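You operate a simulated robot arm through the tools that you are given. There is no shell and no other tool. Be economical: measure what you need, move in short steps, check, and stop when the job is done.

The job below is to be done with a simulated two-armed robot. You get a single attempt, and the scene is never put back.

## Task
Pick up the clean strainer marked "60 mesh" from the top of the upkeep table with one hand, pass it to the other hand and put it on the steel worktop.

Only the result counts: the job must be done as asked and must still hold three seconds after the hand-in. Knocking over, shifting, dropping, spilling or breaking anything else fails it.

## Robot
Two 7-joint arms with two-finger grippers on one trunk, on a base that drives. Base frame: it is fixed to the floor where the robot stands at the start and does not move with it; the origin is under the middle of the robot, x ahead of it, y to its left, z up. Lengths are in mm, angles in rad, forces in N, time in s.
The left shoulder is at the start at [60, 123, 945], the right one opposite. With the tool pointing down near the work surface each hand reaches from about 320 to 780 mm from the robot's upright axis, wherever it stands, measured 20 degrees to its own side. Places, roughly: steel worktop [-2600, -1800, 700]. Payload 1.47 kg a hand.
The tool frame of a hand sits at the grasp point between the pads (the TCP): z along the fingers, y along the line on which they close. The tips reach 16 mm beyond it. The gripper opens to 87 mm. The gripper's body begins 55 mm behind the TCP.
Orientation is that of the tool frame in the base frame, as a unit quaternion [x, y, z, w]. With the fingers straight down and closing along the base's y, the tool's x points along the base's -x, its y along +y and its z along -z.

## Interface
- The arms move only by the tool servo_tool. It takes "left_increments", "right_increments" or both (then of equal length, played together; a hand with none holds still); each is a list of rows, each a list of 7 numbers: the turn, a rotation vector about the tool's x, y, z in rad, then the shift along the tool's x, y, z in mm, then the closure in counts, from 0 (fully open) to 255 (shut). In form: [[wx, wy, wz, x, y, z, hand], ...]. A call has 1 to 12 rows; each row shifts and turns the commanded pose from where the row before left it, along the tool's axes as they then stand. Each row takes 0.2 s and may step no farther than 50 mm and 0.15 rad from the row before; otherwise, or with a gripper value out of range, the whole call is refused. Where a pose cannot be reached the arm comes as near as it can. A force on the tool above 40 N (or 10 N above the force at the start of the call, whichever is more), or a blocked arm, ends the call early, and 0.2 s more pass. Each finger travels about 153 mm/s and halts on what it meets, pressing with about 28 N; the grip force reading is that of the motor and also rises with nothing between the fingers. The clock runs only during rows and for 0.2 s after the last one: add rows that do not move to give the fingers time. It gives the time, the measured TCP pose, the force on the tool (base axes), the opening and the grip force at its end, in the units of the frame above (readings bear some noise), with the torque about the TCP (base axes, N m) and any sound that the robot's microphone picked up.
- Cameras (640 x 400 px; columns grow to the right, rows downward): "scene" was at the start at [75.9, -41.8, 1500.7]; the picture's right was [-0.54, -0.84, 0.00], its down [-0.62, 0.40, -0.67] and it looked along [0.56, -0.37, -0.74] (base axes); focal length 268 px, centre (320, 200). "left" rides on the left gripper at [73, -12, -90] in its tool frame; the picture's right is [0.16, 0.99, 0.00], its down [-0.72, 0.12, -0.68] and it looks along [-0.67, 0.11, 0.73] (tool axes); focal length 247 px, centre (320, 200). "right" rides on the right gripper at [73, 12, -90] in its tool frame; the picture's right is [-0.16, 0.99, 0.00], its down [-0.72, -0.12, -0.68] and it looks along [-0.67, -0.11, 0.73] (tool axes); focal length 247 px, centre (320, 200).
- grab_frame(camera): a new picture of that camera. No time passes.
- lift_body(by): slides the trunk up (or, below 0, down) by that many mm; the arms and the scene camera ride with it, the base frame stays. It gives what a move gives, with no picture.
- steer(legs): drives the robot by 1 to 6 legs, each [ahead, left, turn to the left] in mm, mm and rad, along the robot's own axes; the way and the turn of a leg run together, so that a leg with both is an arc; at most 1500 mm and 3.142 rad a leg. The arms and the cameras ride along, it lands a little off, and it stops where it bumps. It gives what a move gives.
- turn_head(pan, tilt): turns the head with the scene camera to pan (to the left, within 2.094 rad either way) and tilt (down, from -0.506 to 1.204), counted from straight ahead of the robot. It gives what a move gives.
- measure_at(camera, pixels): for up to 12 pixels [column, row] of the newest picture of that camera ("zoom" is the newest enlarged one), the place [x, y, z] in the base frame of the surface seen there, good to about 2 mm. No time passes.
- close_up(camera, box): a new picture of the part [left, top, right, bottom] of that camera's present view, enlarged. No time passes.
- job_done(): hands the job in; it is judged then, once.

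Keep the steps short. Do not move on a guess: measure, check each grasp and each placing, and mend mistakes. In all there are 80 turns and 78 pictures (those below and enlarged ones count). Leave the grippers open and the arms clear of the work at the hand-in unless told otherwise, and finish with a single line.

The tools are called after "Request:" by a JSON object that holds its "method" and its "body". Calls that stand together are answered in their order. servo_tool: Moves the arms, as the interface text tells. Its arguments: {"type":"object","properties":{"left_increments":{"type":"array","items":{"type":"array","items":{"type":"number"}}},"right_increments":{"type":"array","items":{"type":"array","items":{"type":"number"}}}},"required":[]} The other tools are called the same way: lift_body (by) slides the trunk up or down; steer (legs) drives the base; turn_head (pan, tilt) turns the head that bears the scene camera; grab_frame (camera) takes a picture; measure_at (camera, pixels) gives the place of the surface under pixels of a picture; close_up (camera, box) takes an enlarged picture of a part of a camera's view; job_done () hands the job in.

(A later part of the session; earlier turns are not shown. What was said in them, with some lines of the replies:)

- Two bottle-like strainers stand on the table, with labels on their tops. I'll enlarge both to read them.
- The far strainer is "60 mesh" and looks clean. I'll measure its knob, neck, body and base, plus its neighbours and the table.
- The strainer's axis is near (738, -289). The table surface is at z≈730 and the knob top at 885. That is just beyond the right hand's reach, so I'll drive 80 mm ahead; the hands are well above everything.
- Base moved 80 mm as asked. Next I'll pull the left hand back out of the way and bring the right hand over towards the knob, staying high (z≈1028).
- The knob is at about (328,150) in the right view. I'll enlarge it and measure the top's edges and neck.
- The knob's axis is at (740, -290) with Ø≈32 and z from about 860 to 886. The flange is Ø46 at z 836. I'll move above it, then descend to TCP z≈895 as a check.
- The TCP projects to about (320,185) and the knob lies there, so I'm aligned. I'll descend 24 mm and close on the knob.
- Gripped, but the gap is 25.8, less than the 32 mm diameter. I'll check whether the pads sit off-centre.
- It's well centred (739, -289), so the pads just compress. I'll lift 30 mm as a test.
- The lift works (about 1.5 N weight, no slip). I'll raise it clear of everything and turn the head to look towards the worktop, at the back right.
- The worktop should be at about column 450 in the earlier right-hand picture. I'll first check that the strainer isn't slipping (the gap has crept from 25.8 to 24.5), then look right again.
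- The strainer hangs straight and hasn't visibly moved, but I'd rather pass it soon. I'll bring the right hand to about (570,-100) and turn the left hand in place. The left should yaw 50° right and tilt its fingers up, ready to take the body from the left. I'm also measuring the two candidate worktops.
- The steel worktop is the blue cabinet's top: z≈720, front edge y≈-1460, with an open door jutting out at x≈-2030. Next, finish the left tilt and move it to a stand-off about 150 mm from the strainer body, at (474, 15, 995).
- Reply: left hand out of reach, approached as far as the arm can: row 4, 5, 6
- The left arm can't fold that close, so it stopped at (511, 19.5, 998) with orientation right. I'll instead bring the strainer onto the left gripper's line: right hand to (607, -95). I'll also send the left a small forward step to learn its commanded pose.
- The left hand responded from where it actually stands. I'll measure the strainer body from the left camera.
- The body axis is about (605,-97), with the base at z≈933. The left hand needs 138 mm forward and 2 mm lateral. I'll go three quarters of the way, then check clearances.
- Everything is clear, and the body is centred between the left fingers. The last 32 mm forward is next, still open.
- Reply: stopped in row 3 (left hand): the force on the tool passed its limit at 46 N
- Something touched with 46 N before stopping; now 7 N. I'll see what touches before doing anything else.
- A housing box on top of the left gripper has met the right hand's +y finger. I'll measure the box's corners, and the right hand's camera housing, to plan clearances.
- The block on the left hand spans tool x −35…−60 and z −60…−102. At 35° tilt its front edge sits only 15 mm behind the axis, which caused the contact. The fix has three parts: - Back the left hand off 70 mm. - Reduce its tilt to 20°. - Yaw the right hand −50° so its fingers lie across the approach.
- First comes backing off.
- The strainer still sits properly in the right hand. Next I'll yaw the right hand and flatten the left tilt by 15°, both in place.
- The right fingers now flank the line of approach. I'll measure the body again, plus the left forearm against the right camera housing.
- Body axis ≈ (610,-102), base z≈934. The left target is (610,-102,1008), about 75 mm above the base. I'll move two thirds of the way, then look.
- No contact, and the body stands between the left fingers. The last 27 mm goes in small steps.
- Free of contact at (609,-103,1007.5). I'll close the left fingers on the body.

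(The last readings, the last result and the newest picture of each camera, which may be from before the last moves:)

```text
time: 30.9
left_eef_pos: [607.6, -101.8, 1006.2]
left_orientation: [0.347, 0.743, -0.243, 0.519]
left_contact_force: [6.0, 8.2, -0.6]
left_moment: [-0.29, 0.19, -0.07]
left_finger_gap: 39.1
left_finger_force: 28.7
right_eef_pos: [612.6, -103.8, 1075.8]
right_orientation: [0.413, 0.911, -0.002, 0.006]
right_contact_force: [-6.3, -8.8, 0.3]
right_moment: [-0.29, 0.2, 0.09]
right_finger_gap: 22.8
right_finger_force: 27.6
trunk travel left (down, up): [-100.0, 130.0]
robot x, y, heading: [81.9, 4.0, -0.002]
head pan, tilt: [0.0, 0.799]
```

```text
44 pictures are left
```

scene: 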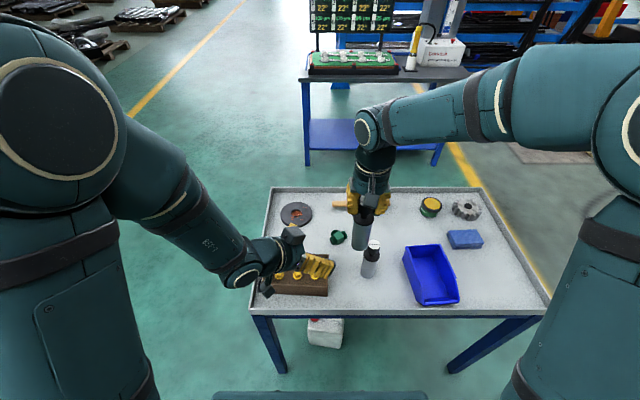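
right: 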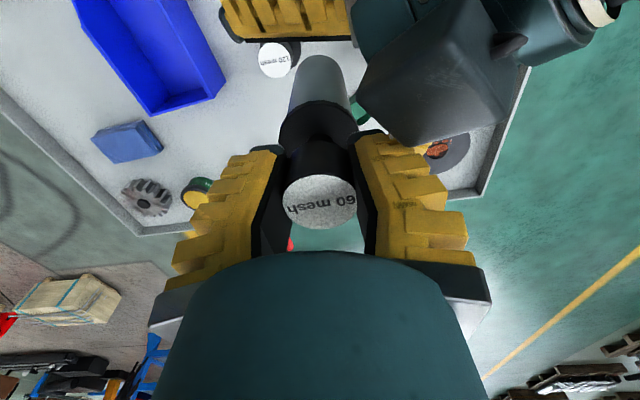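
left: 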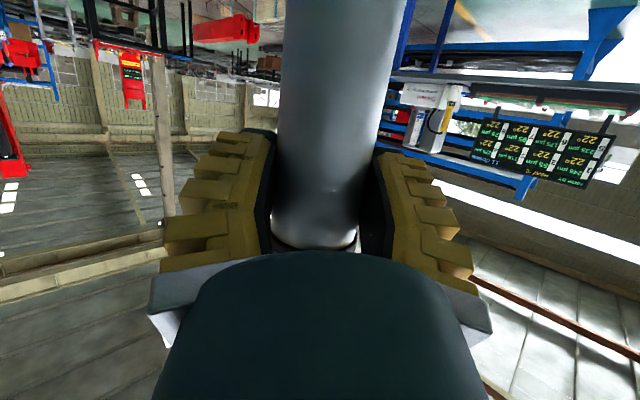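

The left hand holds the body at a 39 mm gap. I'll open the right hand, then withdraw it straight up.

Request:
{"method": "servo_tool", "body": {"left_increments": [[0, 0, 0, 0, 0, 0, 255], [0, 0, 0, 0, 0, 0, 255], [0, 0, 0, 0, 0, 0, 255], [0, 0, 0, 0, 0, 0, 255]], "right_increments": [[0, 0, 0, 0, 0, 0, 160], [0, 0, 0, 0, 0, 0, 80], [0, 0, 0, 0, 0, 0, 0], [0, 0, 0, 0, 0, 0, 0]]}}

Request:
{"method": "servo_tool", "body": {"right_increments": [[0, 0, 0, 0, 0, -20, 0], [0, 0, 0, 0, 0, -30, 0], [0, 0, 0, 0, 0, -40, 0], [0, 0, 0, 0, 0, 0, 0]]}}

Request:
{"method": "close_up", "body": {"camera": "scene", "box": [270, 130, 430, 250]}}

```text
time: 31.9
left_eef_pos: [608.6, -102.6, 1006.8]
left_orientation: [0.347, 0.743, -0.242, 0.519]
left_contact_force: [-0.4, -0.4, -0.1]
left_moment: [0.01, -0.04, 0.02]
left_finger_gap: 38.0
left_finger_force: 28.2
right_eef_pos: [613.5, -104.4, 1075.1]
right_orientation: [0.414, 0.91, 0.0, 0.006]
right_contact_force: [-0.6, 0.0, 1.0]
right_moment: [0.04, 0.01, -0.01]
right_finger_gap: 87.1
right_finger_force: 0.0
trunk travel left (down, up): [-100.0, 130.0]
robot x, y, heading: [77.8, 1.6, -0.004]
head pan, tilt: [0.0, 0.799]
```

```text
time: 32.9
left_eef_pos: [609.1, -102.9, 1006.7]
left_orientation: [0.346, 0.743, -0.242, 0.519]
left_contact_force: [0.1, -0.7, 0.2]
left_moment: [0.0, -0.02, -0.02]
left_finger_gap: 37.9
left_finger_force: 27.8
right_eef_pos: [612.7, -102.3, 1165.3]
right_orientation: [0.414, 0.91, -0.001, 0.004]
right_contact_force: [-0.3, 0.1, 1.0]
right_moment: [0.01, 0.01, 0.04]
right_finger_gap: 86.9
right_finger_force: 0.0
trunk travel left (down, up): [-100.0, 130.0]
robot x, y, heading: [81.6, 0.9, -0.002]
head pan, tilt: [0.0, 0.799]
```

```text
3.33 times, centred on (350, 190) of scene
```

zoom: 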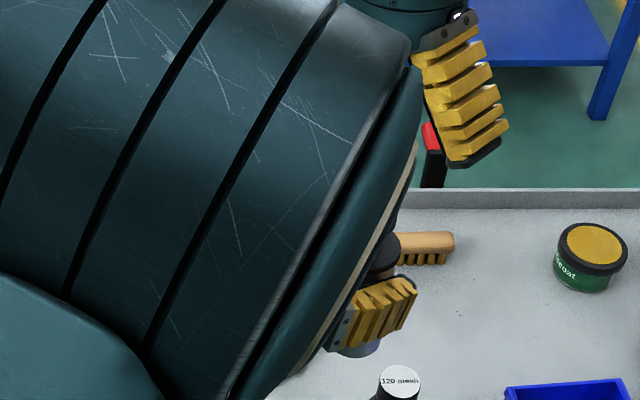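

The handover is done: left gap 38, right empty and above. Next I'll park the right hand out to the right, and bring the left hand (fingers closed) to the left with azimuth −20°, keeping the strainer upright.

Request:
{"method": "servo_tool", "body": {"left_increments": [[0, 0, 0, 0, 0, 0, 255], [0, 0, 0, 0, 0, 0, 255], [0, 0, 0, 0, 0, 0, 255], [0, 0, 0, 0, 0, 0, 255], [-0.1222, 0, -0.0445, 0, 0, 0, 255], [-0.1222, 0, -0.0445, 0, 0, 0, 255], [-0.1222, 0, -0.0445, 0, 0, 0, 255], [-0.1222, 0, -0.0445, 0, 0, 0, 255], [0, 0, 0, 2, 45.7, -5.6, 255], [0, 0, 0, 2, 45.7, -5.6, 255], [0, 0, 0, 2, 45.7, -5.6, 255], [0, 0, 0, 2, 45.7, -5.6, 255]], "right_increments": [[0, 0, 0, -14.5, -40, 0, 0], [0, 0, 0, -14.5, -40, 0, 0], [0, 0, 0, -14.5, -40, 0, 0], [0, 0, 0, -14.5, -40, 0, 0], [0, 0, 0, -14.5, -40, 0, 0], [0, 0, 0, -14.5, -40, 0, 0], [0, 0, 0, -14.5, -40, 0, 0], [0, 0, 0, -14.5, -40, 0, 0], [0, 0, -0.14, 0, 0, 0, 0], [0, 0, -0.14, 0, 0, 0, 0], [0, 0, -0.14, 0, 0, 0, 0], [0, 0, -0.14, 0, 0, 0, 0]]}}

Request:
{"method": "grab_frame", "body": {"camera": "scene"}}

Request:
{"method": "grab_frame", "body": {"camera": "left"}}

```text
time: 34.8
left_eef_pos: [633.0, -66.3, 1063.4]
left_orientation: [0.04, 0.799, -0.212, 0.561]
left_contact_force: [0.3, 0.7, -1.2]
left_moment: [0.04, 0.0, 0.02]
left_finger_gap: 37.8
left_finger_force: 27.9
left hand out of reach, approached as far as the arm can: row 7
right_eef_pos: [448.5, -400.4, 1168.3]
right_orientation: [0.408, 0.913, 0.0, 0.008]
right_contact_force: [0.5, 0.2, -0.1]
right_moment: [0.03, 0.01, 0.03]
right_finger_gap: 87.1
right_finger_force: 0.0
trunk travel left (down, up): [-100.0, 130.0]
robot x, y, heading: [78.8, -1.8, 0.005]
head pan, tilt: [0.0, 0.799]
stopped in row 9 (left hand): the arm was blocked; the commanded pose is now the measured one
```

```text
42 pictures are left
```

scene: 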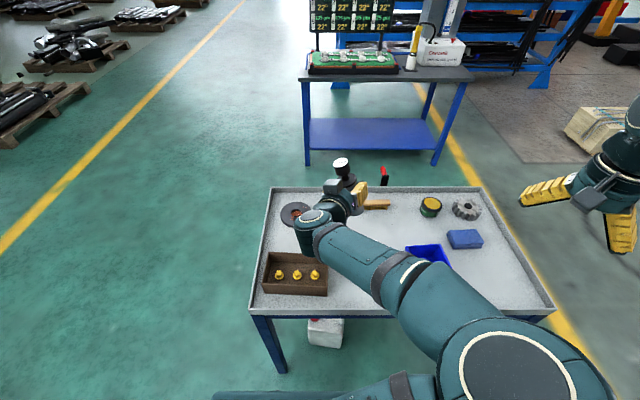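

```text
41 pictures are left
```

left: 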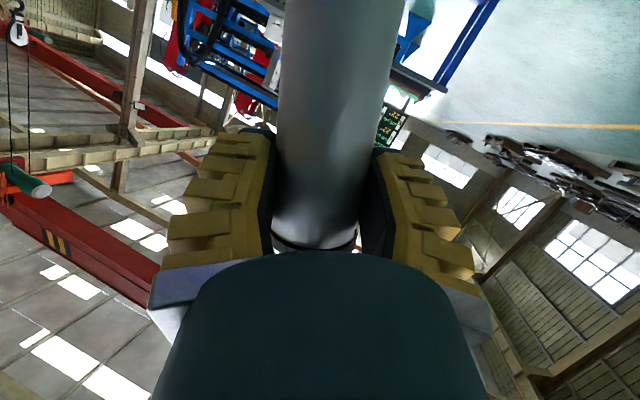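

The left arm's elbow has swung inwards and the hand rolled 17° at a joint limit, then the arm blocked. The grip still holds at 37.8. I'll see where the elbow is before undoing this.

Request:
{"method": "measure_at", "body": {"camera": "scene", "pixels": [[530, 370], [450, 350], [400, 290], [340, 240], [310, 228], [600, 380], [400, 390], [341, 165], [345, 185], [250, 395]]}}

Request:
{"method": "turn_head", "body": {"pan": 0.0, "tilt": 1.2}}

Request:
{"method": "grab_frame", "body": {"camera": "scene"}}

```text
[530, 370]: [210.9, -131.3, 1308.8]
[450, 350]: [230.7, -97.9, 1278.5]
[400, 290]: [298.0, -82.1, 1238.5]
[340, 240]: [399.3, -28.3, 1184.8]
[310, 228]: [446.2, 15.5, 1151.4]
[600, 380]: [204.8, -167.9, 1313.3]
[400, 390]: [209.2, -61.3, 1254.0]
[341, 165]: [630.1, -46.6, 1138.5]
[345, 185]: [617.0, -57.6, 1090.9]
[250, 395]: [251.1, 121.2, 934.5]
```

```text
time: 35.6
left_eef_pos: [633.7, -66.2, 1061.5]
left_orientation: [0.042, 0.798, -0.213, 0.562]
left_contact_force: [-0.1, 0.5, -0.6]
left_moment: [0.02, 0.01, -0.01]
left_finger_gap: 37.8
left_finger_force: 28.0
right_eef_pos: [447.1, -401.5, 1168.8]
right_orientation: [0.408, 0.913, 0.001, 0.008]
right_contact_force: [0.3, 0.0, 0.5]
right_moment: [0.0, -0.01, 0.02]
right_finger_gap: 86.9
right_finger_force: 0.0
trunk travel left (down, up): [-100.0, 130.0]
robot x, y, heading: [77.8, 1.7, 0.002]
head pan, tilt: [0.0, 1.201]
```

```text
40 pictures are left
```

scene: 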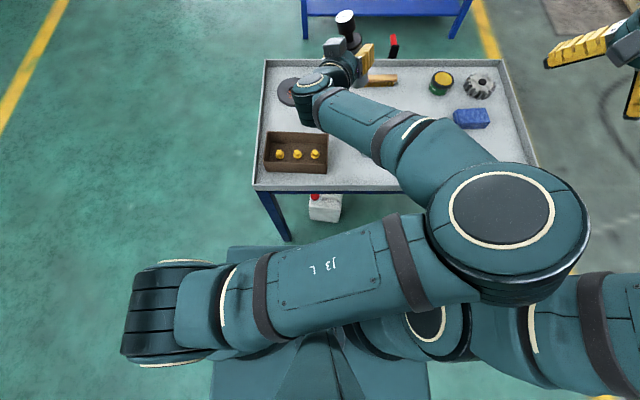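

The left elbow has swung to the right and rests over the right arm. I'll turn the left hand back towards azimuth −50° (upright), which should bring the elbow back up and out. Small steps, with a check after.

Request:
{"method": "servo_tool", "body": {"left_increments": [[0.0853, 0.0264, 0.09, 0, 0, 0, 255], [0.0853, 0.0264, 0.09, 0, 0, 0, 255], [0.0853, 0.0264, 0.09, 0, 0, 0, 255], [0, 0, 0, 0, 0, 0, 255]]}}

Request:
{"method": "grab_frame", "body": {"camera": "scene"}}

```text
time: 36.6
left_eef_pos: [632.3, -68.5, 1061.2]
left_orientation: [0.231, 0.773, -0.234, 0.542]
left_contact_force: [0.7, 0.3, -0.7]
left_moment: [0.01, 0.01, 0.01]
left_finger_gap: 38.3
left_finger_force: 28.0
right_eef_pos: [447.4, -400.4, 1167.3]
right_orientation: [0.408, 0.913, 0.0, 0.008]
right_contact_force: [-0.2, -0.5, 0.0]
right_moment: [0.02, -0.01, 0.03]
right_finger_gap: 87.0
right_finger_force: 0.0
trunk travel left (down, up): [-100.0, 130.0]
robot x, y, heading: [83.0, 0.2, -0.002]
head pan, tilt: [0.0, 1.201]
```

```text
39 pictures are left
```

scene: 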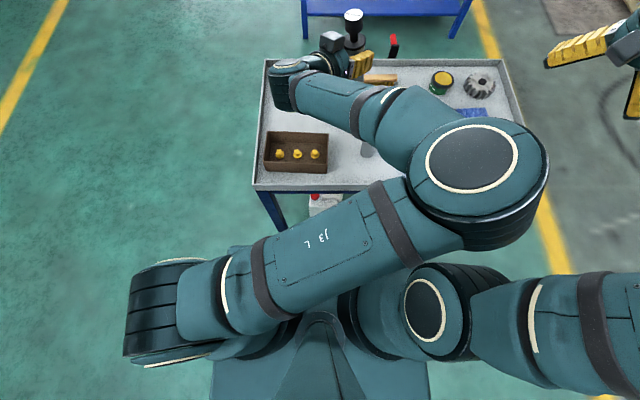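

The elbow is coming back. I'll finish the rotation.

Request:
{"method": "servo_tool", "body": {"left_increments": [[0.0853, 0.0264, 0.09, 0, 0, 0, 255], [0.0853, 0.0264, 0.09, 0, 0, 0, 255], [0, 0, 0, 0, 0, 0, 255]]}}

Request:
{"method": "grab_frame", "body": {"camera": "scene"}}

```text
time: 37.4
left_eef_pos: [631.8, -67.7, 1061.9]
left_orientation: [0.35, 0.74, -0.243, 0.521]
left_contact_force: [-0.4, 1.2, -0.7]
left_moment: [0.0, 0.0, -0.04]
left_finger_gap: 37.8
left_finger_force: 28.1
right_eef_pos: [446.6, -400.3, 1168.4]
right_orientation: [0.408, 0.913, 0.0, 0.008]
right_contact_force: [0.3, 0.5, 0.1]
right_moment: [0.01, -0.05, 0.0]
right_finger_gap: 86.7
right_finger_force: 0.1
trunk travel left (down, up): [-100.0, 130.0]
robot x, y, heading: [81.2, -0.5, -0.004]
head pan, tilt: [0.0, 1.201]
```

```text
38 pictures are left
```

scene: 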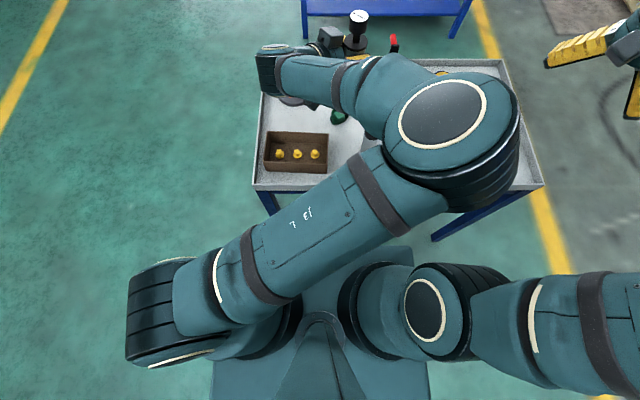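

Upright again at (632,-68,1062), azimuth −50°. More negative azimuth seems to bring the elbow outwards, so I'll yaw another −22° and watch it.

Request:
{"method": "servo_tool", "body": {"left_increments": [[0.122, 0, 0.0445, 0, 0, 0, 255], [0.122, 0, 0.0445, 0, 0, 0, 255], [0.122, 0, 0.0445, 0, 0, 0, 255], [0, 0, 0, 0, 0, 0, 255]]}}

Request:
{"method": "grab_frame", "body": {"camera": "scene"}}

```text
time: 38.4
left_eef_pos: [633.2, -68.6, 1061.4]
left_orientation: [0.488, 0.658, -0.339, 0.463]
left_contact_force: [-0.4, 0.1, -0.2]
left_moment: [0.01, 0.0, 0.0]
left_finger_gap: 37.4
left_finger_force: 28.0
right_eef_pos: [447.0, -400.9, 1167.8]
right_orientation: [0.409, 0.913, -0.001, 0.008]
right_contact_force: [0.7, -1.1, -0.3]
right_moment: [0.0, -0.01, 0.03]
right_finger_gap: 87.3
right_finger_force: 0.0
trunk travel left (down, up): [-100.0, 130.0]
robot x, y, heading: [79.1, -0.7, -0.0]
head pan, tilt: [0.0, 1.201]
```

```text
37 pictures are left
```

scene: 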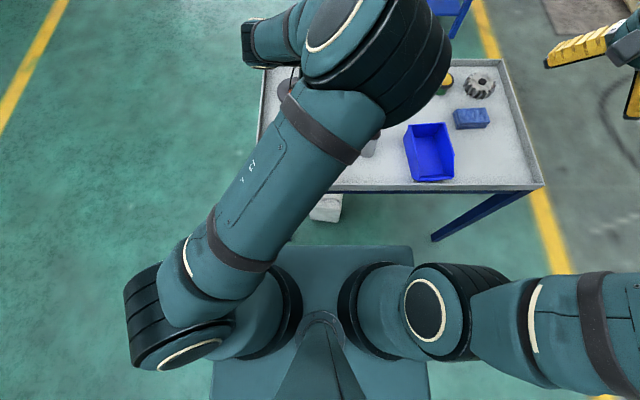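

That works: still upright, and the elbow is swinging outwards. Two more steps to about −87°.

Request:
{"method": "servo_tool", "body": {"left_increments": [[0.122, 0, 0.0445, 0, 0, 0, 255], [0.122, 0, 0.0445, 0, 0, 0, 255], [0, 0, 0, 0, 0, 0, 255]]}}

Request:
{"method": "grab_frame", "body": {"camera": "scene"}}

```text
time: 39.2
left_eef_pos: [632.7, -68.5, 1062.2]
left_orientation: [0.569, 0.591, -0.395, 0.415]
left_contact_force: [-0.1, 0.1, -0.4]
left_moment: [-0.02, -0.01, 0.02]
left_finger_gap: 37.2
left_finger_force: 28.3
right_eef_pos: [447.7, -399.7, 1168.0]
right_orientation: [0.408, 0.913, 0.0, 0.008]
right_contact_force: [-0.3, 0.5, -1.2]
right_moment: [0.01, 0.02, 0.0]
right_finger_gap: 87.1
right_finger_force: 0.0
trunk travel left (down, up): [-100.0, 130.0]
robot x, y, heading: [81.5, -1.7, -0.003]
head pan, tilt: [0.0, 1.201]
```

```text
36 pictures are left
```

scene: 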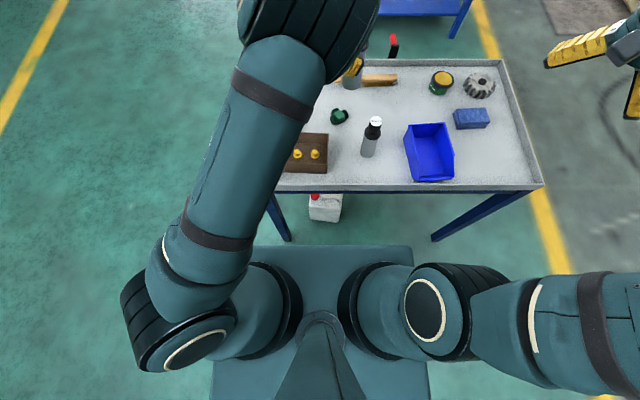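

The left arm is in a good posture now. Before driving I'll check what is behind-left and behind-right, and how far the base platform reaches.

Request:
{"method": "measure_at", "body": {"camera": "scene", "pixels": [[330, 248], [250, 250], [408, 250], [220, 380], [425, 380]]}}

Request:
{"method": "turn_head", "body": {"pan": 2.094, "tilt": 0.6}}

Request:
{"method": "grab_frame", "body": {"camera": "scene"}}

Request:
{"method": "measure_at", "body": {"camera": "scene", "pixels": [[250, 210], [80, 310], [150, 390], [10, 100], [10, 250], [255, 310], [200, 190], [30, 390]]}}

```text
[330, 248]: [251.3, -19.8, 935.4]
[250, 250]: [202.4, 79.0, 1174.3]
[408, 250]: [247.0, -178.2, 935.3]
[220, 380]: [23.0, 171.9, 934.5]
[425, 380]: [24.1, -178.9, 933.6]
```

```text
time: 41.2
left_eef_pos: [632.7, -68.5, 1062.4]
left_orientation: [0.568, 0.591, -0.396, 0.415]
left_contact_force: [-0.3, 0.4, -0.8]
left_moment: [0.0, -0.03, -0.04]
left_finger_gap: 37.4
left_finger_force: 28.0
right_eef_pos: [447.3, -400.3, 1169.0]
right_orientation: [0.408, 0.913, 0.0, 0.007]
right_contact_force: [0.6, 0.2, -0.4]
right_moment: [0.01, -0.01, -0.02]
right_finger_gap: 87.0
right_finger_force: 0.0
trunk travel left (down, up): [-100.0, 130.0]
robot x, y, heading: [79.6, 2.2, -0.0]
head pan, tilt: [2.094, 0.6]
```

```text
35 pictures are left
```

scene: 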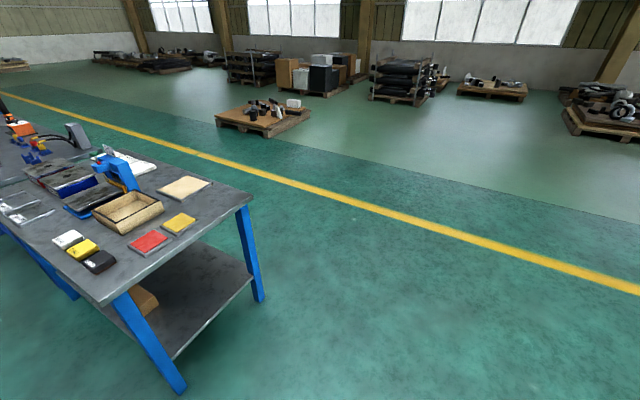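

```text
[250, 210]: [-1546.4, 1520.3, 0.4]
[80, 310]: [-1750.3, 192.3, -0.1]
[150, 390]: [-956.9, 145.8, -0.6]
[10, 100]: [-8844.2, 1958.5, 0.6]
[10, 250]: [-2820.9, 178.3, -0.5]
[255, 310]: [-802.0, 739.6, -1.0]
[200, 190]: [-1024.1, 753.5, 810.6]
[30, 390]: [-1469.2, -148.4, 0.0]
```

The table behind-left spans x<−900, y>150. My route:
1. Back up 200 mm.
2. Turn right, then drive the corridor at y≈−370, between that table and the open cabinet door (tip at −2033, −887).
3. Face the worktop near x≈−2550.

First I'll do the back-up, the turn and one 955 mm leg.

Request:
{"method": "turn_head", "body": {"pan": 0.0, "tilt": 0.6}}

Request:
{"method": "steer", "body": {"legs": [[-200, 0, 0], [0, 0, -2.743], [955, 0, 0]]}}

Request:
{"method": "grab_frame", "body": {"camera": "scene"}}

Request:
{"method": "grab_frame", "body": {"camera": "left"}}

```text
time: 43.2
left_eef_pos: [633.8, -68.3, 1061.6]
left_orientation: [0.568, 0.591, -0.395, 0.415]
left_contact_force: [0.6, 1.2, -1.6]
left_moment: [0.0, 0.0, -0.02]
left_finger_gap: 37.4
left_finger_force: 28.1
right_eef_pos: [448.2, -400.8, 1168.7]
right_orientation: [0.408, 0.913, 0.0, 0.008]
right_contact_force: [0.5, 0.3, 0.1]
right_moment: [-0.05, -0.02, -0.01]
right_finger_gap: 87.3
right_finger_force: 0.1
trunk travel left (down, up): [-100.0, 130.0]
robot x, y, heading: [80.2, 0.3, -0.003]
head pan, tilt: [0.0, 0.6]
```

```text
time: 55.9
left_eef_pos: [-1536.2, -523.2, 1060.8]
left_orientation: [0.692, -0.439, -0.485, -0.305]
left_contact_force: [-0.8, -0.5, -1.5]
left_moment: [-0.02, 0.01, -0.01]
left_finger_gap: 37.6
left_finger_force: 28.4
right_eef_pos: [-1493.5, -143.9, 1167.8]
right_orientation: [0.975, -0.22, -0.007, 0.001]
right_contact_force: [-0.9, -0.3, 0.2]
right_moment: [0.0, -0.02, 0.01]
right_finger_gap: 87.0
right_finger_force: 0.0
trunk travel left (down, up): [-100.0, 130.0]
robot x, y, heading: [-999.7, -367.0, -2.747]
head pan, tilt: [0.0, 0.6]
```

```text
34 pictures are left
```

scene: 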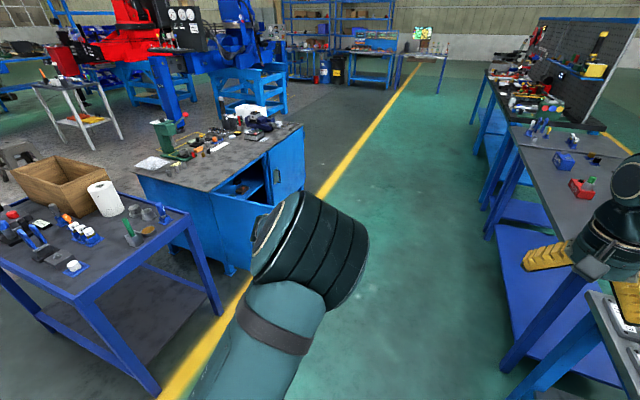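

```text
33 pictures are left
```

left: 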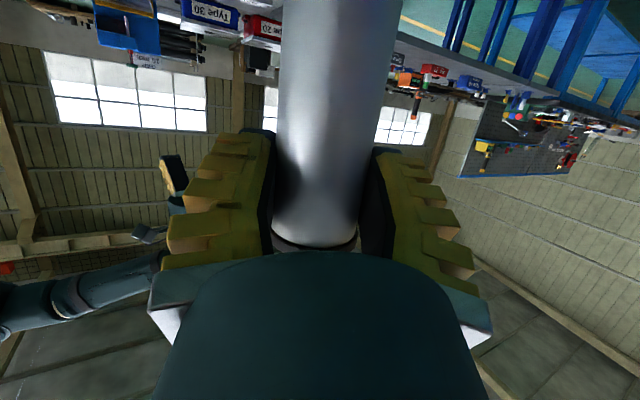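

I'm on course. I'll measure the right tables and pegboard, the door and the worktop front from here.

Request:
{"method": "measure_at", "body": {"camera": "scene", "pixels": [[500, 85], [600, 190], [488, 72], [560, 40], [302, 127], [265, 175], [200, 188], [140, 172], [240, 175], [245, 195], [300, 190], [605, 300]]}}

Request:
{"method": "close_up", "body": {"camera": "scene", "box": [120, 80, 320, 280]}}

```text
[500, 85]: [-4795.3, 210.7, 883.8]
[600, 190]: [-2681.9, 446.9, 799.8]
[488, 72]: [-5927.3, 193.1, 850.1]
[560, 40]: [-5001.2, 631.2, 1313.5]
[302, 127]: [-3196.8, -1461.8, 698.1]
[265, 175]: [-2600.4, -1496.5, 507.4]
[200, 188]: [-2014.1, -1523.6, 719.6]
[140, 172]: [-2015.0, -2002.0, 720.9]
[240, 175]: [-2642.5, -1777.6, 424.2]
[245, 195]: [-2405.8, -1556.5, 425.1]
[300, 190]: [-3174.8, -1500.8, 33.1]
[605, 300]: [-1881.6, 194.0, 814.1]
```

```text
2.00 times, centred on (220, 180) of scene
```

zoom: 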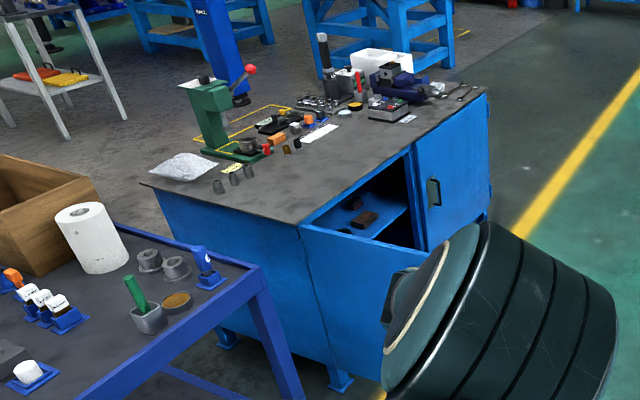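

The worktop spans x −2000…−3200 with its front at y≈−1465 and z≈720, and its front strip is free. I'll drive along to x≈−2520 and turn to face it.

Request:
{"method": "steer", "body": {"legs": [[0, 0, -0.395], [1490, 0, 0], [30, 0, 0], [0, 0, 1.571]]}}

Request:
{"method": "turn_head", "body": {"pan": -0.3, "tilt": 0.7}}

Request:
{"method": "grab_frame", "body": {"camera": "scene"}}

```text
time: 68.7
left_eef_pos: [-2573.8, -935.6, 1061.5]
left_orientation: [0.82, 0.025, -0.572, 0.02]
left_contact_force: [0.1, -0.1, 0.1]
left_moment: [-0.02, -0.03, 0.0]
left_finger_gap: 37.4
left_finger_force: 27.9
right_eef_pos: [-2910.3, -757.5, 1167.3]
right_orientation: [0.93, 0.368, -0.005, 0.005]
right_contact_force: [1.0, -0.1, 0.2]
right_moment: [0.01, -0.02, 0.0]
right_finger_gap: 87.2
right_finger_force: 0.0
trunk travel left (down, up): [-100.0, 130.0]
robot x, y, heading: [-2516.7, -382.2, -1.547]
head pan, tilt: [0.0, 0.6]
```

```text
time: 69.5
left_eef_pos: [-2573.9, -934.9, 1061.9]
left_orientation: [0.819, 0.026, -0.573, 0.02]
left_contact_force: [-0.6, 0.0, -0.8]
left_moment: [0.0, 0.0, -0.04]
left_finger_gap: 37.5
left_finger_force: 28.1
right_eef_pos: [-2910.4, -757.3, 1167.8]
right_orientation: [0.93, 0.367, -0.005, 0.006]
right_contact_force: [-0.4, 0.4, 0.0]
right_moment: [-0.02, 0.03, -0.02]
right_finger_gap: 87.4
right_finger_force: 0.0
trunk travel left (down, up): [-100.0, 130.0]
robot x, y, heading: [-2513.7, -380.2, -1.547]
head pan, tilt: [-0.3, 0.7]
```

```text
31 pictures are left
```

scene: 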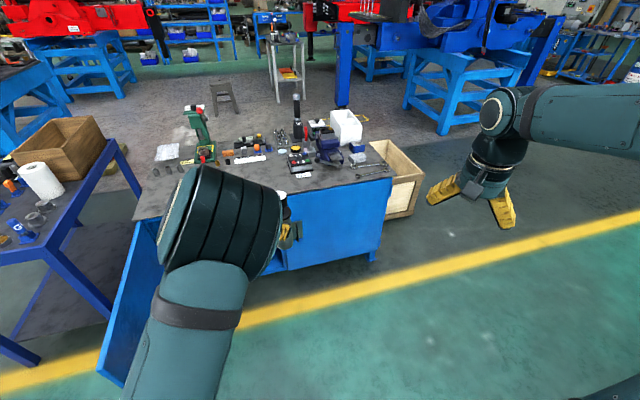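

Good view. I'll enlarge the worktop to find the free area and the heights of objects along the way.

Request:
{"method": "close_up", "body": {"camera": "scene", "box": [130, 90, 410, 270]}}

Request:
{"method": "measure_at", "body": {"camera": "zoom", "pixels": [[395, 190], [330, 205], [260, 165], [400, 155], [530, 180], [520, 200], [450, 212], [590, 190], [20, 290], [380, 130], [60, 190], [470, 195]]}}

```text
2.22 times, centred on (270, 180) of scene
```

zoom: 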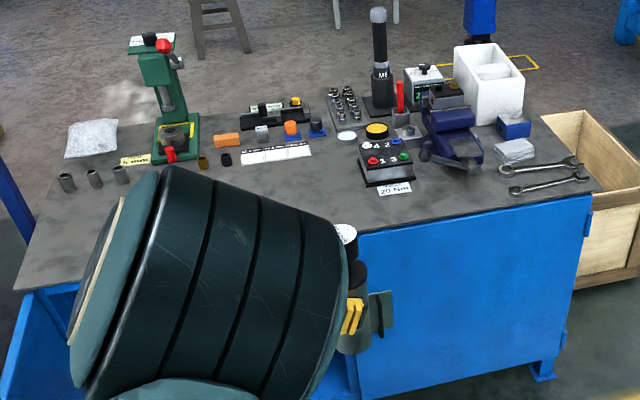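

```text
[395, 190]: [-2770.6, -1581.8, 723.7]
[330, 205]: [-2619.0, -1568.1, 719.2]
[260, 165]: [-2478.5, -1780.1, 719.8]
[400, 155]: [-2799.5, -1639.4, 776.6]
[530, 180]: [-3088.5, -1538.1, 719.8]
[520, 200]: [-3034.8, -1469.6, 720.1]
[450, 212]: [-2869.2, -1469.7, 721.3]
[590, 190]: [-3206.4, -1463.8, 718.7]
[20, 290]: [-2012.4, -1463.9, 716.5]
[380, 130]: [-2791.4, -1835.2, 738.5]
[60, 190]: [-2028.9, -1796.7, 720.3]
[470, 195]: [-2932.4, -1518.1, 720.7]
```

There's free space at x −2050…−2700, y −1465…−1750. I'll drive ahead 655 mm to put the strainer above about (−2558, −1590).

Request:
{"method": "steer", "body": {"legs": [[655, 0, 0]]}}

Request:
{"method": "turn_head", "body": {"pan": -0.1, "tilt": 0.9}}

Request:
{"method": "grab_frame", "body": {"camera": "scene"}}

Request:
{"method": "grab_frame", "body": {"camera": "left"}}

```text
time: 73.1
left_eef_pos: [-2557.3, -1586.7, 1061.1]
left_orientation: [0.82, 0.027, -0.572, 0.022]
left_contact_force: [0.0, -0.1, -0.4]
left_moment: [0.0, -0.01, -0.01]
left_finger_gap: 37.1
left_finger_force: 27.9
right_eef_pos: [-2893.2, -1408.9, 1166.3]
right_orientation: [0.93, 0.368, -0.005, 0.005]
right_contact_force: [-0.5, 0.7, 0.6]
right_moment: [-0.01, -0.02, 0.01]
right_finger_gap: 87.1
right_finger_force: 0.0
trunk travel left (down, up): [-100.0, 130.0]
robot x, y, heading: [-2503.2, -1031.7, -1.548]
head pan, tilt: [-0.3, 0.7]
```

```text
time: 73.9
left_eef_pos: [-2556.9, -1586.8, 1062.1]
left_orientation: [0.819, 0.026, -0.572, 0.021]
left_contact_force: [-0.2, 0.7, -1.6]
left_moment: [-0.02, -0.04, 0.04]
left_finger_gap: 37.2
left_finger_force: 27.9
right_eef_pos: [-2894.2, -1409.4, 1167.4]
right_orientation: [0.93, 0.368, -0.006, 0.006]
right_contact_force: [0.5, -0.3, -0.7]
right_moment: [0.04, 0.04, 0.01]
right_finger_gap: 87.2
right_finger_force: 0.0
trunk travel left (down, up): [-100.0, 130.0]
robot x, y, heading: [-2505.6, -1033.9, -1.542]
head pan, tilt: [-0.099, 0.901]
```

```text
29 pictures are left
```

scene: 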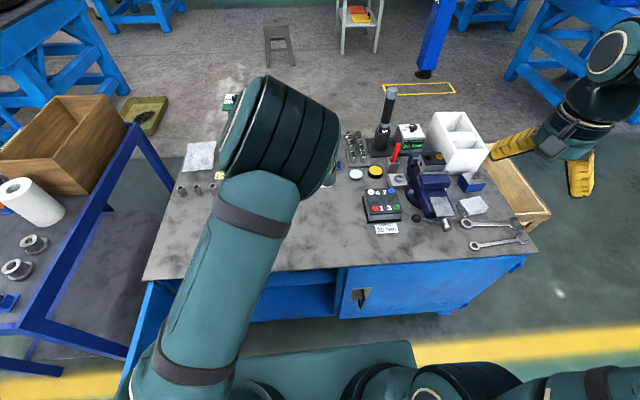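

```text
28 pictures are left
```

left: 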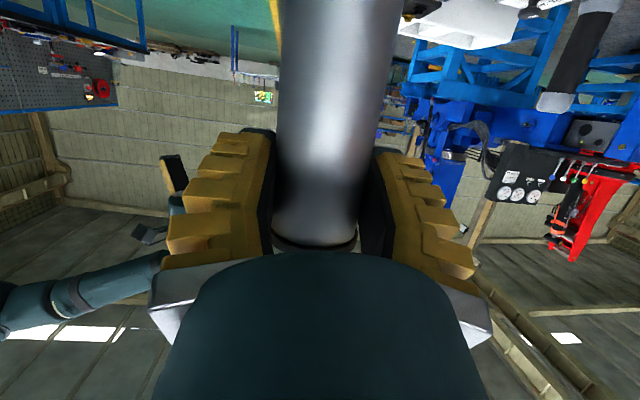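

The position is good: (−2557, −1587), fingers level. The grip is about 73 mm above the strainer's base, so TCP at touchdown should be ≈793. I'll lower the trunk 100 mm first.

Request:
{"method": "lift_body", "body": {"by": -100}}

Request:
{"method": "servo_tool", "body": {"left_increments": [[0, 0, 0, 23.5, 0, 8.55, 255], [0, 0, 0, 23.5, 0, 8.55, 255], [0, 0, 0, 23.5, 0, 8.55, 255], [0, 0, 0, 23.5, 0, 8.55, 255], [0, 0, 0, 0, 0, 0, 255]]}}

Request:
{"method": "grab_frame", "body": {"camera": "scene"}}

Request:
{"method": "grab_frame", "body": {"camera": "left"}}

```text
time: 75.2
left_eef_pos: [-2557.9, -1585.5, 963.1]
left_orientation: [0.819, 0.027, -0.572, 0.022]
left_contact_force: [0.3, 0.2, -0.4]
left_moment: [0.0, 0.01, 0.0]
left_finger_gap: 37.2
left_finger_force: 28.0
right_eef_pos: [-2894.7, -1409.3, 1068.6]
right_orientation: [0.93, 0.368, -0.005, 0.006]
right_contact_force: [0.1, 0.3, -0.1]
right_moment: [0.01, -0.04, 0.0]
right_finger_gap: 87.0
right_finger_force: 0.1
trunk travel left (down, up): [0.0, 230.0]
robot x, y, heading: [-2502.2, -1032.3, -1.547]
head pan, tilt: [-0.099, 0.901]
```

```text
time: 76.4
left_eef_pos: [-2556.6, -1586.4, 862.4]
left_orientation: [0.819, 0.026, -0.572, 0.021]
left_contact_force: [-0.5, 0.2, -0.7]
left_moment: [0.04, -0.04, 0.03]
left_finger_gap: 37.5
left_finger_force: 28.1
right_eef_pos: [-2892.9, -1409.8, 1067.0]
right_orientation: [0.93, 0.369, -0.005, 0.006]
right_contact_force: [-0.1, 0.1, 0.0]
right_moment: [-0.01, 0.01, 0.0]
right_finger_gap: 86.9
right_finger_force: 0.2
trunk travel left (down, up): [0.0, 230.0]
robot x, y, heading: [-2503.6, -1030.1, -1.547]
head pan, tilt: [-0.099, 0.901]
```

```text
27 pictures are left
```

scene: 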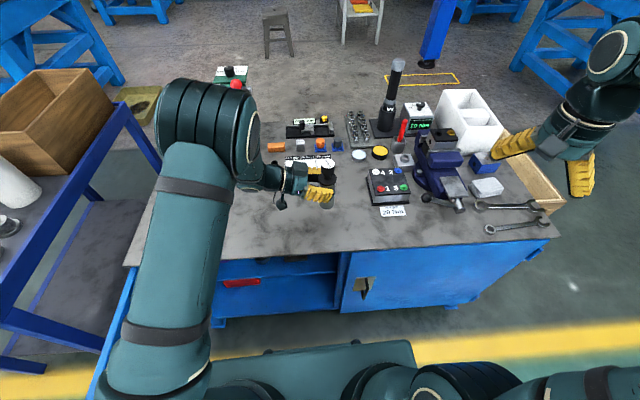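

```text
26 pictures are left
```

left: 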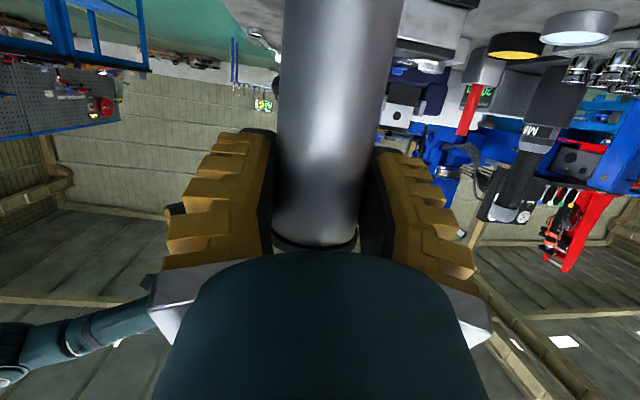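

Now at z 862, so about 69 mm remain. I'll enlarge the scene to see what lies near the strainer and the left hand and check its tilt.

Request:
{"method": "close_up", "body": {"camera": "scene", "box": [230, 110, 430, 250]}}

Request:
{"method": "measure_at", "body": {"camera": "zoom", "pixels": [[305, 170], [300, 212], [310, 310], [190, 200], [240, 155], [170, 290], [152, 215], [120, 125], [450, 190], [250, 320], [325, 250]]}}

```text
2.86 times, centred on (330, 180) of scene
```

zoom: 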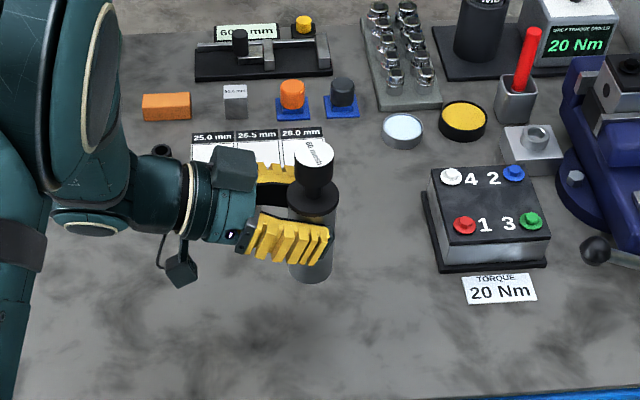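

```text
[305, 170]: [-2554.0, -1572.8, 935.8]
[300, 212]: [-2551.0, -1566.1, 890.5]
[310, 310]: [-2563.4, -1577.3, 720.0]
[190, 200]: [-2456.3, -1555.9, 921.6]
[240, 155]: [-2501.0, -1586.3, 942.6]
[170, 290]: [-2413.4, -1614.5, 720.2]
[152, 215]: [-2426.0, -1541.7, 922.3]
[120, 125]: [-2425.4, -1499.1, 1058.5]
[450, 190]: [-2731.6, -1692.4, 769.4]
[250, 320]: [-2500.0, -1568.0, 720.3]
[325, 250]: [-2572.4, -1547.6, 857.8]
```

The area below is free. I'll lower another 45 mm, then check the camera housing's clearance.

Request:
{"method": "servo_tool", "body": {"left_increments": [[0, 0, 0, 14.1, 0, 5.13, 255], [0, 0, 0, 14.1, 0, 5.13, 255], [0, 0, 0, 14.1, 0, 5.13, 255], [0, 0, 0, 0, 0, 0, 255]]}}

Request:
{"method": "close_up", "body": {"camera": "scene", "box": [230, 110, 390, 230]}}

Request:
{"method": "grab_frame", "body": {"camera": "left"}}

```text
time: 77.4
left_eef_pos: [-2556.7, -1587.5, 815.8]
left_orientation: [0.819, 0.026, -0.573, 0.021]
left_contact_force: [-0.2, -0.1, -1.7]
left_moment: [0.02, -0.02, -0.02]
left_finger_gap: 37.4
left_finger_force: 28.0
right_eef_pos: [-2894.5, -1410.0, 1067.6]
right_orientation: [0.93, 0.368, -0.005, 0.005]
right_contact_force: [-0.8, -0.4, -0.4]
right_moment: [0.0, 0.0, -0.03]
right_finger_gap: 87.1
right_finger_force: 0.0
trunk travel left (down, up): [0.0, 230.0]
robot x, y, heading: [-2499.9, -1029.6, -1.546]
head pan, tilt: [-0.099, 0.901]
```

```text
3.33 times, centred on (310, 170) of scene
```

zoom: 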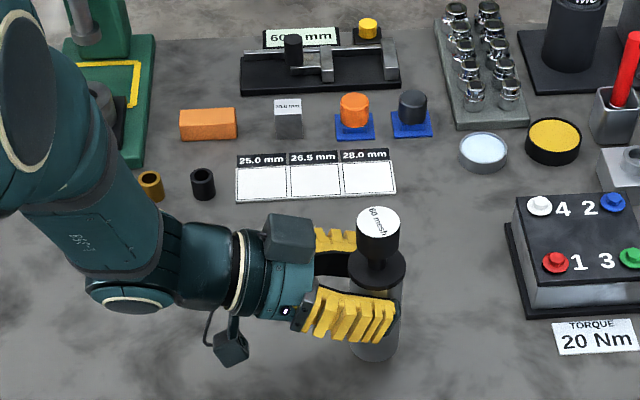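

```text
23 pictures are left
```

left: 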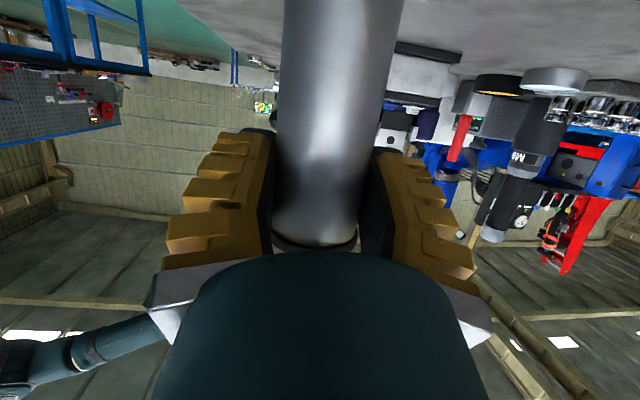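

I'll measure the label's top, the camera housing and the wrist's underside.

Request:
{"method": "measure_at", "body": {"camera": "zoom", "pixels": [[378, 222], [372, 350], [375, 275], [232, 345], [232, 362], [130, 308], [100, 300], [200, 300], [400, 320]]}}

```text
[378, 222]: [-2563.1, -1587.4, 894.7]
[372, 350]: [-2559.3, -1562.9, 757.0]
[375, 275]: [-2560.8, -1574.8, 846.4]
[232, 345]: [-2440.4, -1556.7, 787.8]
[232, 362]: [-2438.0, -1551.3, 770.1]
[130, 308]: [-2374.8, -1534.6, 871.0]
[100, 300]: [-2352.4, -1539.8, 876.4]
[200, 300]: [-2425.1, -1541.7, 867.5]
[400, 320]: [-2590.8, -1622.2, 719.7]
```

The top is at 894.7, so the base is at ≈738.7 with 19 mm to go; the housing clears by about 50 mm. I'll lower 16 mm and read the force.

Request:
{"method": "servo_tool", "body": {"left_increments": [[0, 0, 0, 7.5, 0, 2.74, 255], [0, 0, 0, 7.5, 0, 2.74, 255], [0, 0, 0, 0, 0, 0, 255]]}}

Request:
{"method": "servo_tool", "body": {"left_increments": [[0, 0, 0, 0.94, 0, 0.34, 255], [0, 0, 0, 0.94, 0, 0.34, 255], [0, 0, 0, 0, 0, 0, 255]]}}

Request:
{"method": "servo_tool", "body": {"left_increments": [[0, 0, 0, 0.94, 0, 0.34, 255], [0, 0, 0, 0, 0, 0, 255]]}}

```text
time: 78.2
left_eef_pos: [-2558.0, -1586.7, 800.7]
left_orientation: [0.82, 0.027, -0.572, 0.022]
left_contact_force: [-0.6, 0.5, -1.6]
left_moment: [-0.02, 0.01, 0.01]
left_finger_gap: 37.3
left_finger_force: 27.8
right_eef_pos: [-2894.0, -1409.2, 1068.5]
right_orientation: [0.93, 0.368, -0.005, 0.006]
right_contact_force: [0.2, 0.0, -0.2]
right_moment: [0.01, 0.02, 0.0]
right_finger_gap: 87.2
right_finger_force: 0.0
trunk travel left (down, up): [0.0, 230.0]
robot x, y, heading: [-2502.4, -1033.5, -1.548]
head pan, tilt: [-0.099, 0.901]
```

```text
time: 79.0
left_eef_pos: [-2557.1, -1586.6, 798.3]
left_orientation: [0.819, 0.026, -0.573, 0.021]
left_contact_force: [0.1, -0.4, -1.8]
left_moment: [0.03, 0.02, 0.03]
left_finger_gap: 37.0
left_finger_force: 27.4
right_eef_pos: [-2894.4, -1408.7, 1068.0]
right_orientation: [0.93, 0.368, -0.005, 0.005]
right_contact_force: [-0.8, 0.6, -0.5]
right_moment: [0.0, 0.02, -0.01]
right_finger_gap: 87.1
right_finger_force: 0.1
trunk travel left (down, up): [0.0, 230.0]
robot x, y, heading: [-2502.7, -1033.6, -1.547]
head pan, tilt: [-0.099, 0.901]
```

```text
time: 79.6
left_eef_pos: [-2555.7, -1587.3, 797.6]
left_orientation: [0.819, 0.026, -0.573, 0.021]
left_contact_force: [-0.1, 0.9, -0.7]
left_moment: [-0.02, 0.0, 0.03]
left_finger_gap: 37.7
left_finger_force: 28.2
right_eef_pos: [-2894.7, -1409.6, 1068.9]
right_orientation: [0.93, 0.368, -0.005, 0.006]
right_contact_force: [0.4, -0.3, 0.0]
right_moment: [-0.01, -0.03, -0.05]
right_finger_gap: 87.2
right_finger_force: 0.1
trunk travel left (down, up): [0.0, 230.0]
robot x, y, heading: [-2502.9, -1032.5, -1.542]
head pan, tilt: [-0.099, 0.901]
```

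No contact yet at z≈797.5. On down in 1 mm steps.

Request:
{"method": "servo_tool", "body": {"left_increments": [[0, 0, 0, 0.94, 0, 0.34, 255], [0, 0, 0, 0, 0, 0, 255]]}}

Request:
{"method": "servo_tool", "body": {"left_increments": [[0, 0, 0, 0.94, 0, 0.34, 255], [0, 0, 0, 0, 0, 0, 255]]}}

Request:
{"method": "close_up", "body": {"camera": "scene", "box": [280, 140, 360, 210]}}

```text
time: 80.2
left_eef_pos: [-2556.1, -1586.1, 795.7]
left_orientation: [0.819, 0.027, -0.573, 0.022]
left_contact_force: [-0.2, 0.7, 1.3]
left_moment: [-0.03, 0.05, 0.01]
left_finger_gap: 37.6
left_finger_force: 28.1
right_eef_pos: [-2894.4, -1408.4, 1066.9]
right_orientation: [0.93, 0.368, -0.005, 0.006]
right_contact_force: [-0.4, -0.7, -0.3]
right_moment: [-0.01, 0.01, 0.0]
right_finger_gap: 87.0
right_finger_force: 0.0
trunk travel left (down, up): [0.0, 230.0]
robot x, y, heading: [-2503.9, -1030.6, -1.549]
head pan, tilt: [-0.099, 0.901]
```

```text
time: 80.8
left_eef_pos: [-2557.0, -1586.3, 796.8]
left_orientation: [0.819, 0.025, -0.573, 0.021]
left_contact_force: [2.1, 1.1, 8.7]
left_moment: [-0.05, -0.03, -0.02]
left_finger_gap: 38.1
left_finger_force: 27.8
right_eef_pos: [-2893.0, -1408.4, 1068.4]
right_orientation: [0.93, 0.368, -0.006, 0.006]
right_contact_force: [0.7, 0.4, 0.9]
right_moment: [0.01, 0.01, 0.01]
right_finger_gap: 87.4
right_finger_force: 0.0
trunk travel left (down, up): [0.0, 230.0]
robot x, y, heading: [-2503.2, -1029.5, -1.548]
head pan, tilt: [-0.099, 0.901]
```

```text
5.71 times, centred on (320, 175) of scene
```

zoom: 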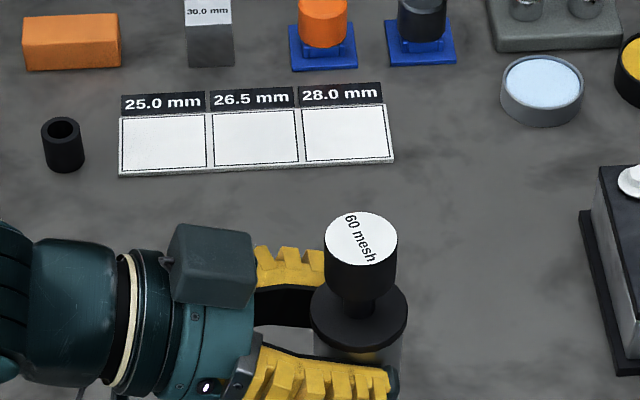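

The base rests on the worktop (force +8.7 N up, small torque). I'll open the left fingers gradually.

Request:
{"method": "servo_tool", "body": {"left_increments": [[0, 0, 0, 0, 0, 0, 140], [0, 0, 0, 0, 0, 0, 120], [0, 0, 0, 0, 0, 0, 80], [0, 0, 0, 0, 0, 0, 0], [0, 0, 0, 0, 0, 0, 0], [0, 0, 0, 0, 0, 0, 0]]}}

Request:
{"method": "close_up", "body": {"camera": "scene", "box": [260, 130, 380, 220]}}

Request:
{"method": "grab_frame", "body": {"camera": "left"}}

```text
time: 82.2
left_eef_pos: [-2557.0, -1586.2, 796.1]
left_orientation: [0.819, 0.027, -0.572, 0.022]
left_contact_force: [-0.1, -0.1, 0.2]
left_moment: [0.01, -0.02, 0.01]
left_finger_gap: 87.2
left_finger_force: 0.1
right_eef_pos: [-2894.3, -1409.2, 1068.2]
right_orientation: [0.93, 0.368, -0.005, 0.006]
right_contact_force: [-0.2, -0.2, 0.5]
right_moment: [0.0, 0.0, 0.0]
right_finger_gap: 87.1
right_finger_force: 0.1
trunk travel left (down, up): [0.0, 230.0]
robot x, y, heading: [-2505.1, -1032.0, -1.548]
head pan, tilt: [-0.099, 0.901]
```

```text
4.44 times, centred on (320, 175) of scene
```

zoom: 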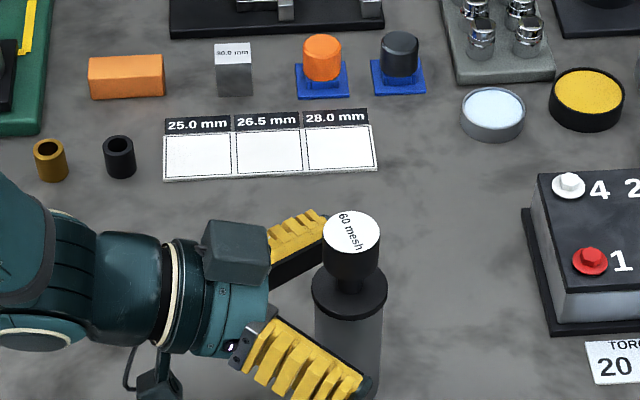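

```text
20 pictures are left
```

left: 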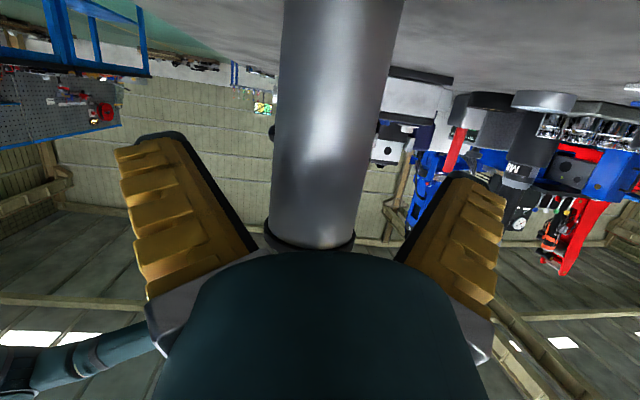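

The strainer stands free. I'll back the left hand straight out horizontally in steps.

Request:
{"method": "servo_tool", "body": {"left_increments": [[0, 0, 0, 5.1, 0, -14.1, 0], [0, 0, 0, 10.3, 0, -28.2, 0], [0, 0, 0, 10.3, 0, -28.2, 0], [0, 0, 0, 10.3, 0, -28.2, 0], [0, 0, 0, 0, 0, 0, 0]]}}

Request:
{"method": "grab_frame", "body": {"camera": "scene"}}

```text
time: 83.4
left_eef_pos: [-2452.6, -1580.7, 797.1]
left_orientation: [0.819, 0.026, -0.573, 0.021]
left_contact_force: [0.2, -0.1, 0.0]
left_moment: [0.0, 0.05, 0.01]
left_finger_gap: 87.2
left_finger_force: 0.1
right_eef_pos: [-2893.8, -1408.9, 1067.6]
right_orientation: [0.93, 0.368, -0.005, 0.005]
right_contact_force: [0.6, -0.8, -0.3]
right_moment: [0.0, 0.01, -0.04]
right_finger_gap: 87.0
right_finger_force: 0.1
trunk travel left (down, up): [0.0, 230.0]
robot x, y, heading: [-2504.9, -1034.1, -1.547]
head pan, tilt: [-0.099, 0.901]
```

```text
19 pictures are left
```

scene: 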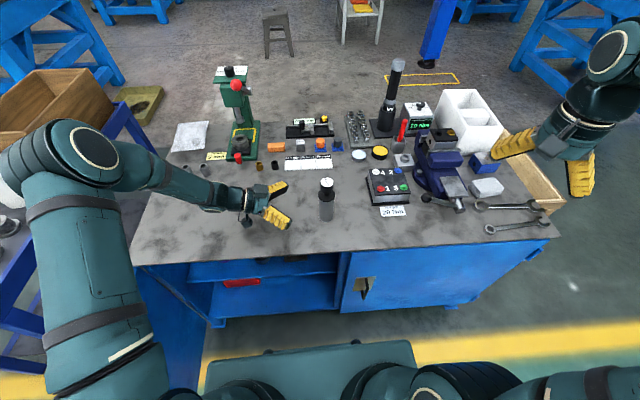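

The hand is clear and the strainer stands upright. I'll raise the trunk 150 mm to lift both hands well clear, then do a final check.

Request:
{"method": "lift_body", "body": {"by": 150}}

Request:
{"method": "close_up", "body": {"camera": "scene", "box": [200, 100, 440, 260]}}

Request:
{"method": "measure_at", "body": {"camera": "zoom", "pixels": [[332, 225], [330, 300], [336, 215]]}}

```text
time: 85.1
left_eef_pos: [-2451.8, -1580.6, 947.4]
left_orientation: [0.819, 0.026, -0.572, 0.021]
left_contact_force: [0.0, -0.1, -0.8]
left_moment: [0.01, -0.02, 0.0]
left_finger_gap: 87.1
left_finger_force: 0.1
right_eef_pos: [-2894.0, -1408.8, 1217.4]
right_orientation: [0.929, 0.369, -0.005, 0.006]
right_contact_force: [-0.5, -0.2, 0.0]
right_moment: [0.01, -0.01, -0.01]
right_finger_gap: 86.9
right_finger_force: 0.0
trunk travel left (down, up): [-150.0, 80.0]
robot x, y, heading: [-2501.9, -1029.9, -1.545]
head pan, tilt: [-0.099, 0.901]
```

```text
2.50 times, centred on (320, 180) of scene
```

zoom: 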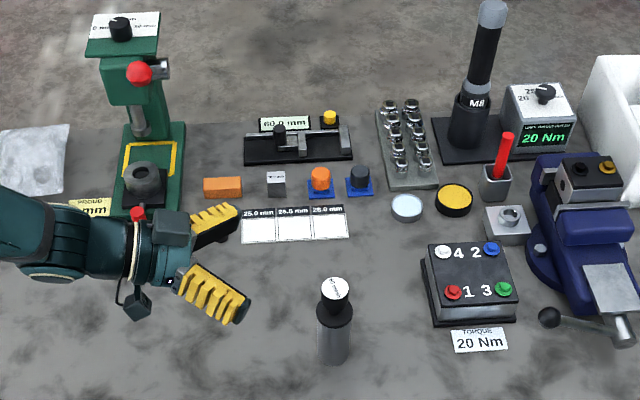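

```text
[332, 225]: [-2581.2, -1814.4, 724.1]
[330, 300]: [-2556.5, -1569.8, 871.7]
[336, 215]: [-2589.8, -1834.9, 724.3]
```

The strainer stands upright on the steel worktop, both grippers are open and clear, and nothing else has been moved. I'm handing in.

Request:
{"method": "job_done", "body": {}}

```text
The job is handed in.
```

The "60 mesh" strainer was picked up with the right hand, passed to the left hand, and now stands upright on the steel worktop with both grippers open and clear.
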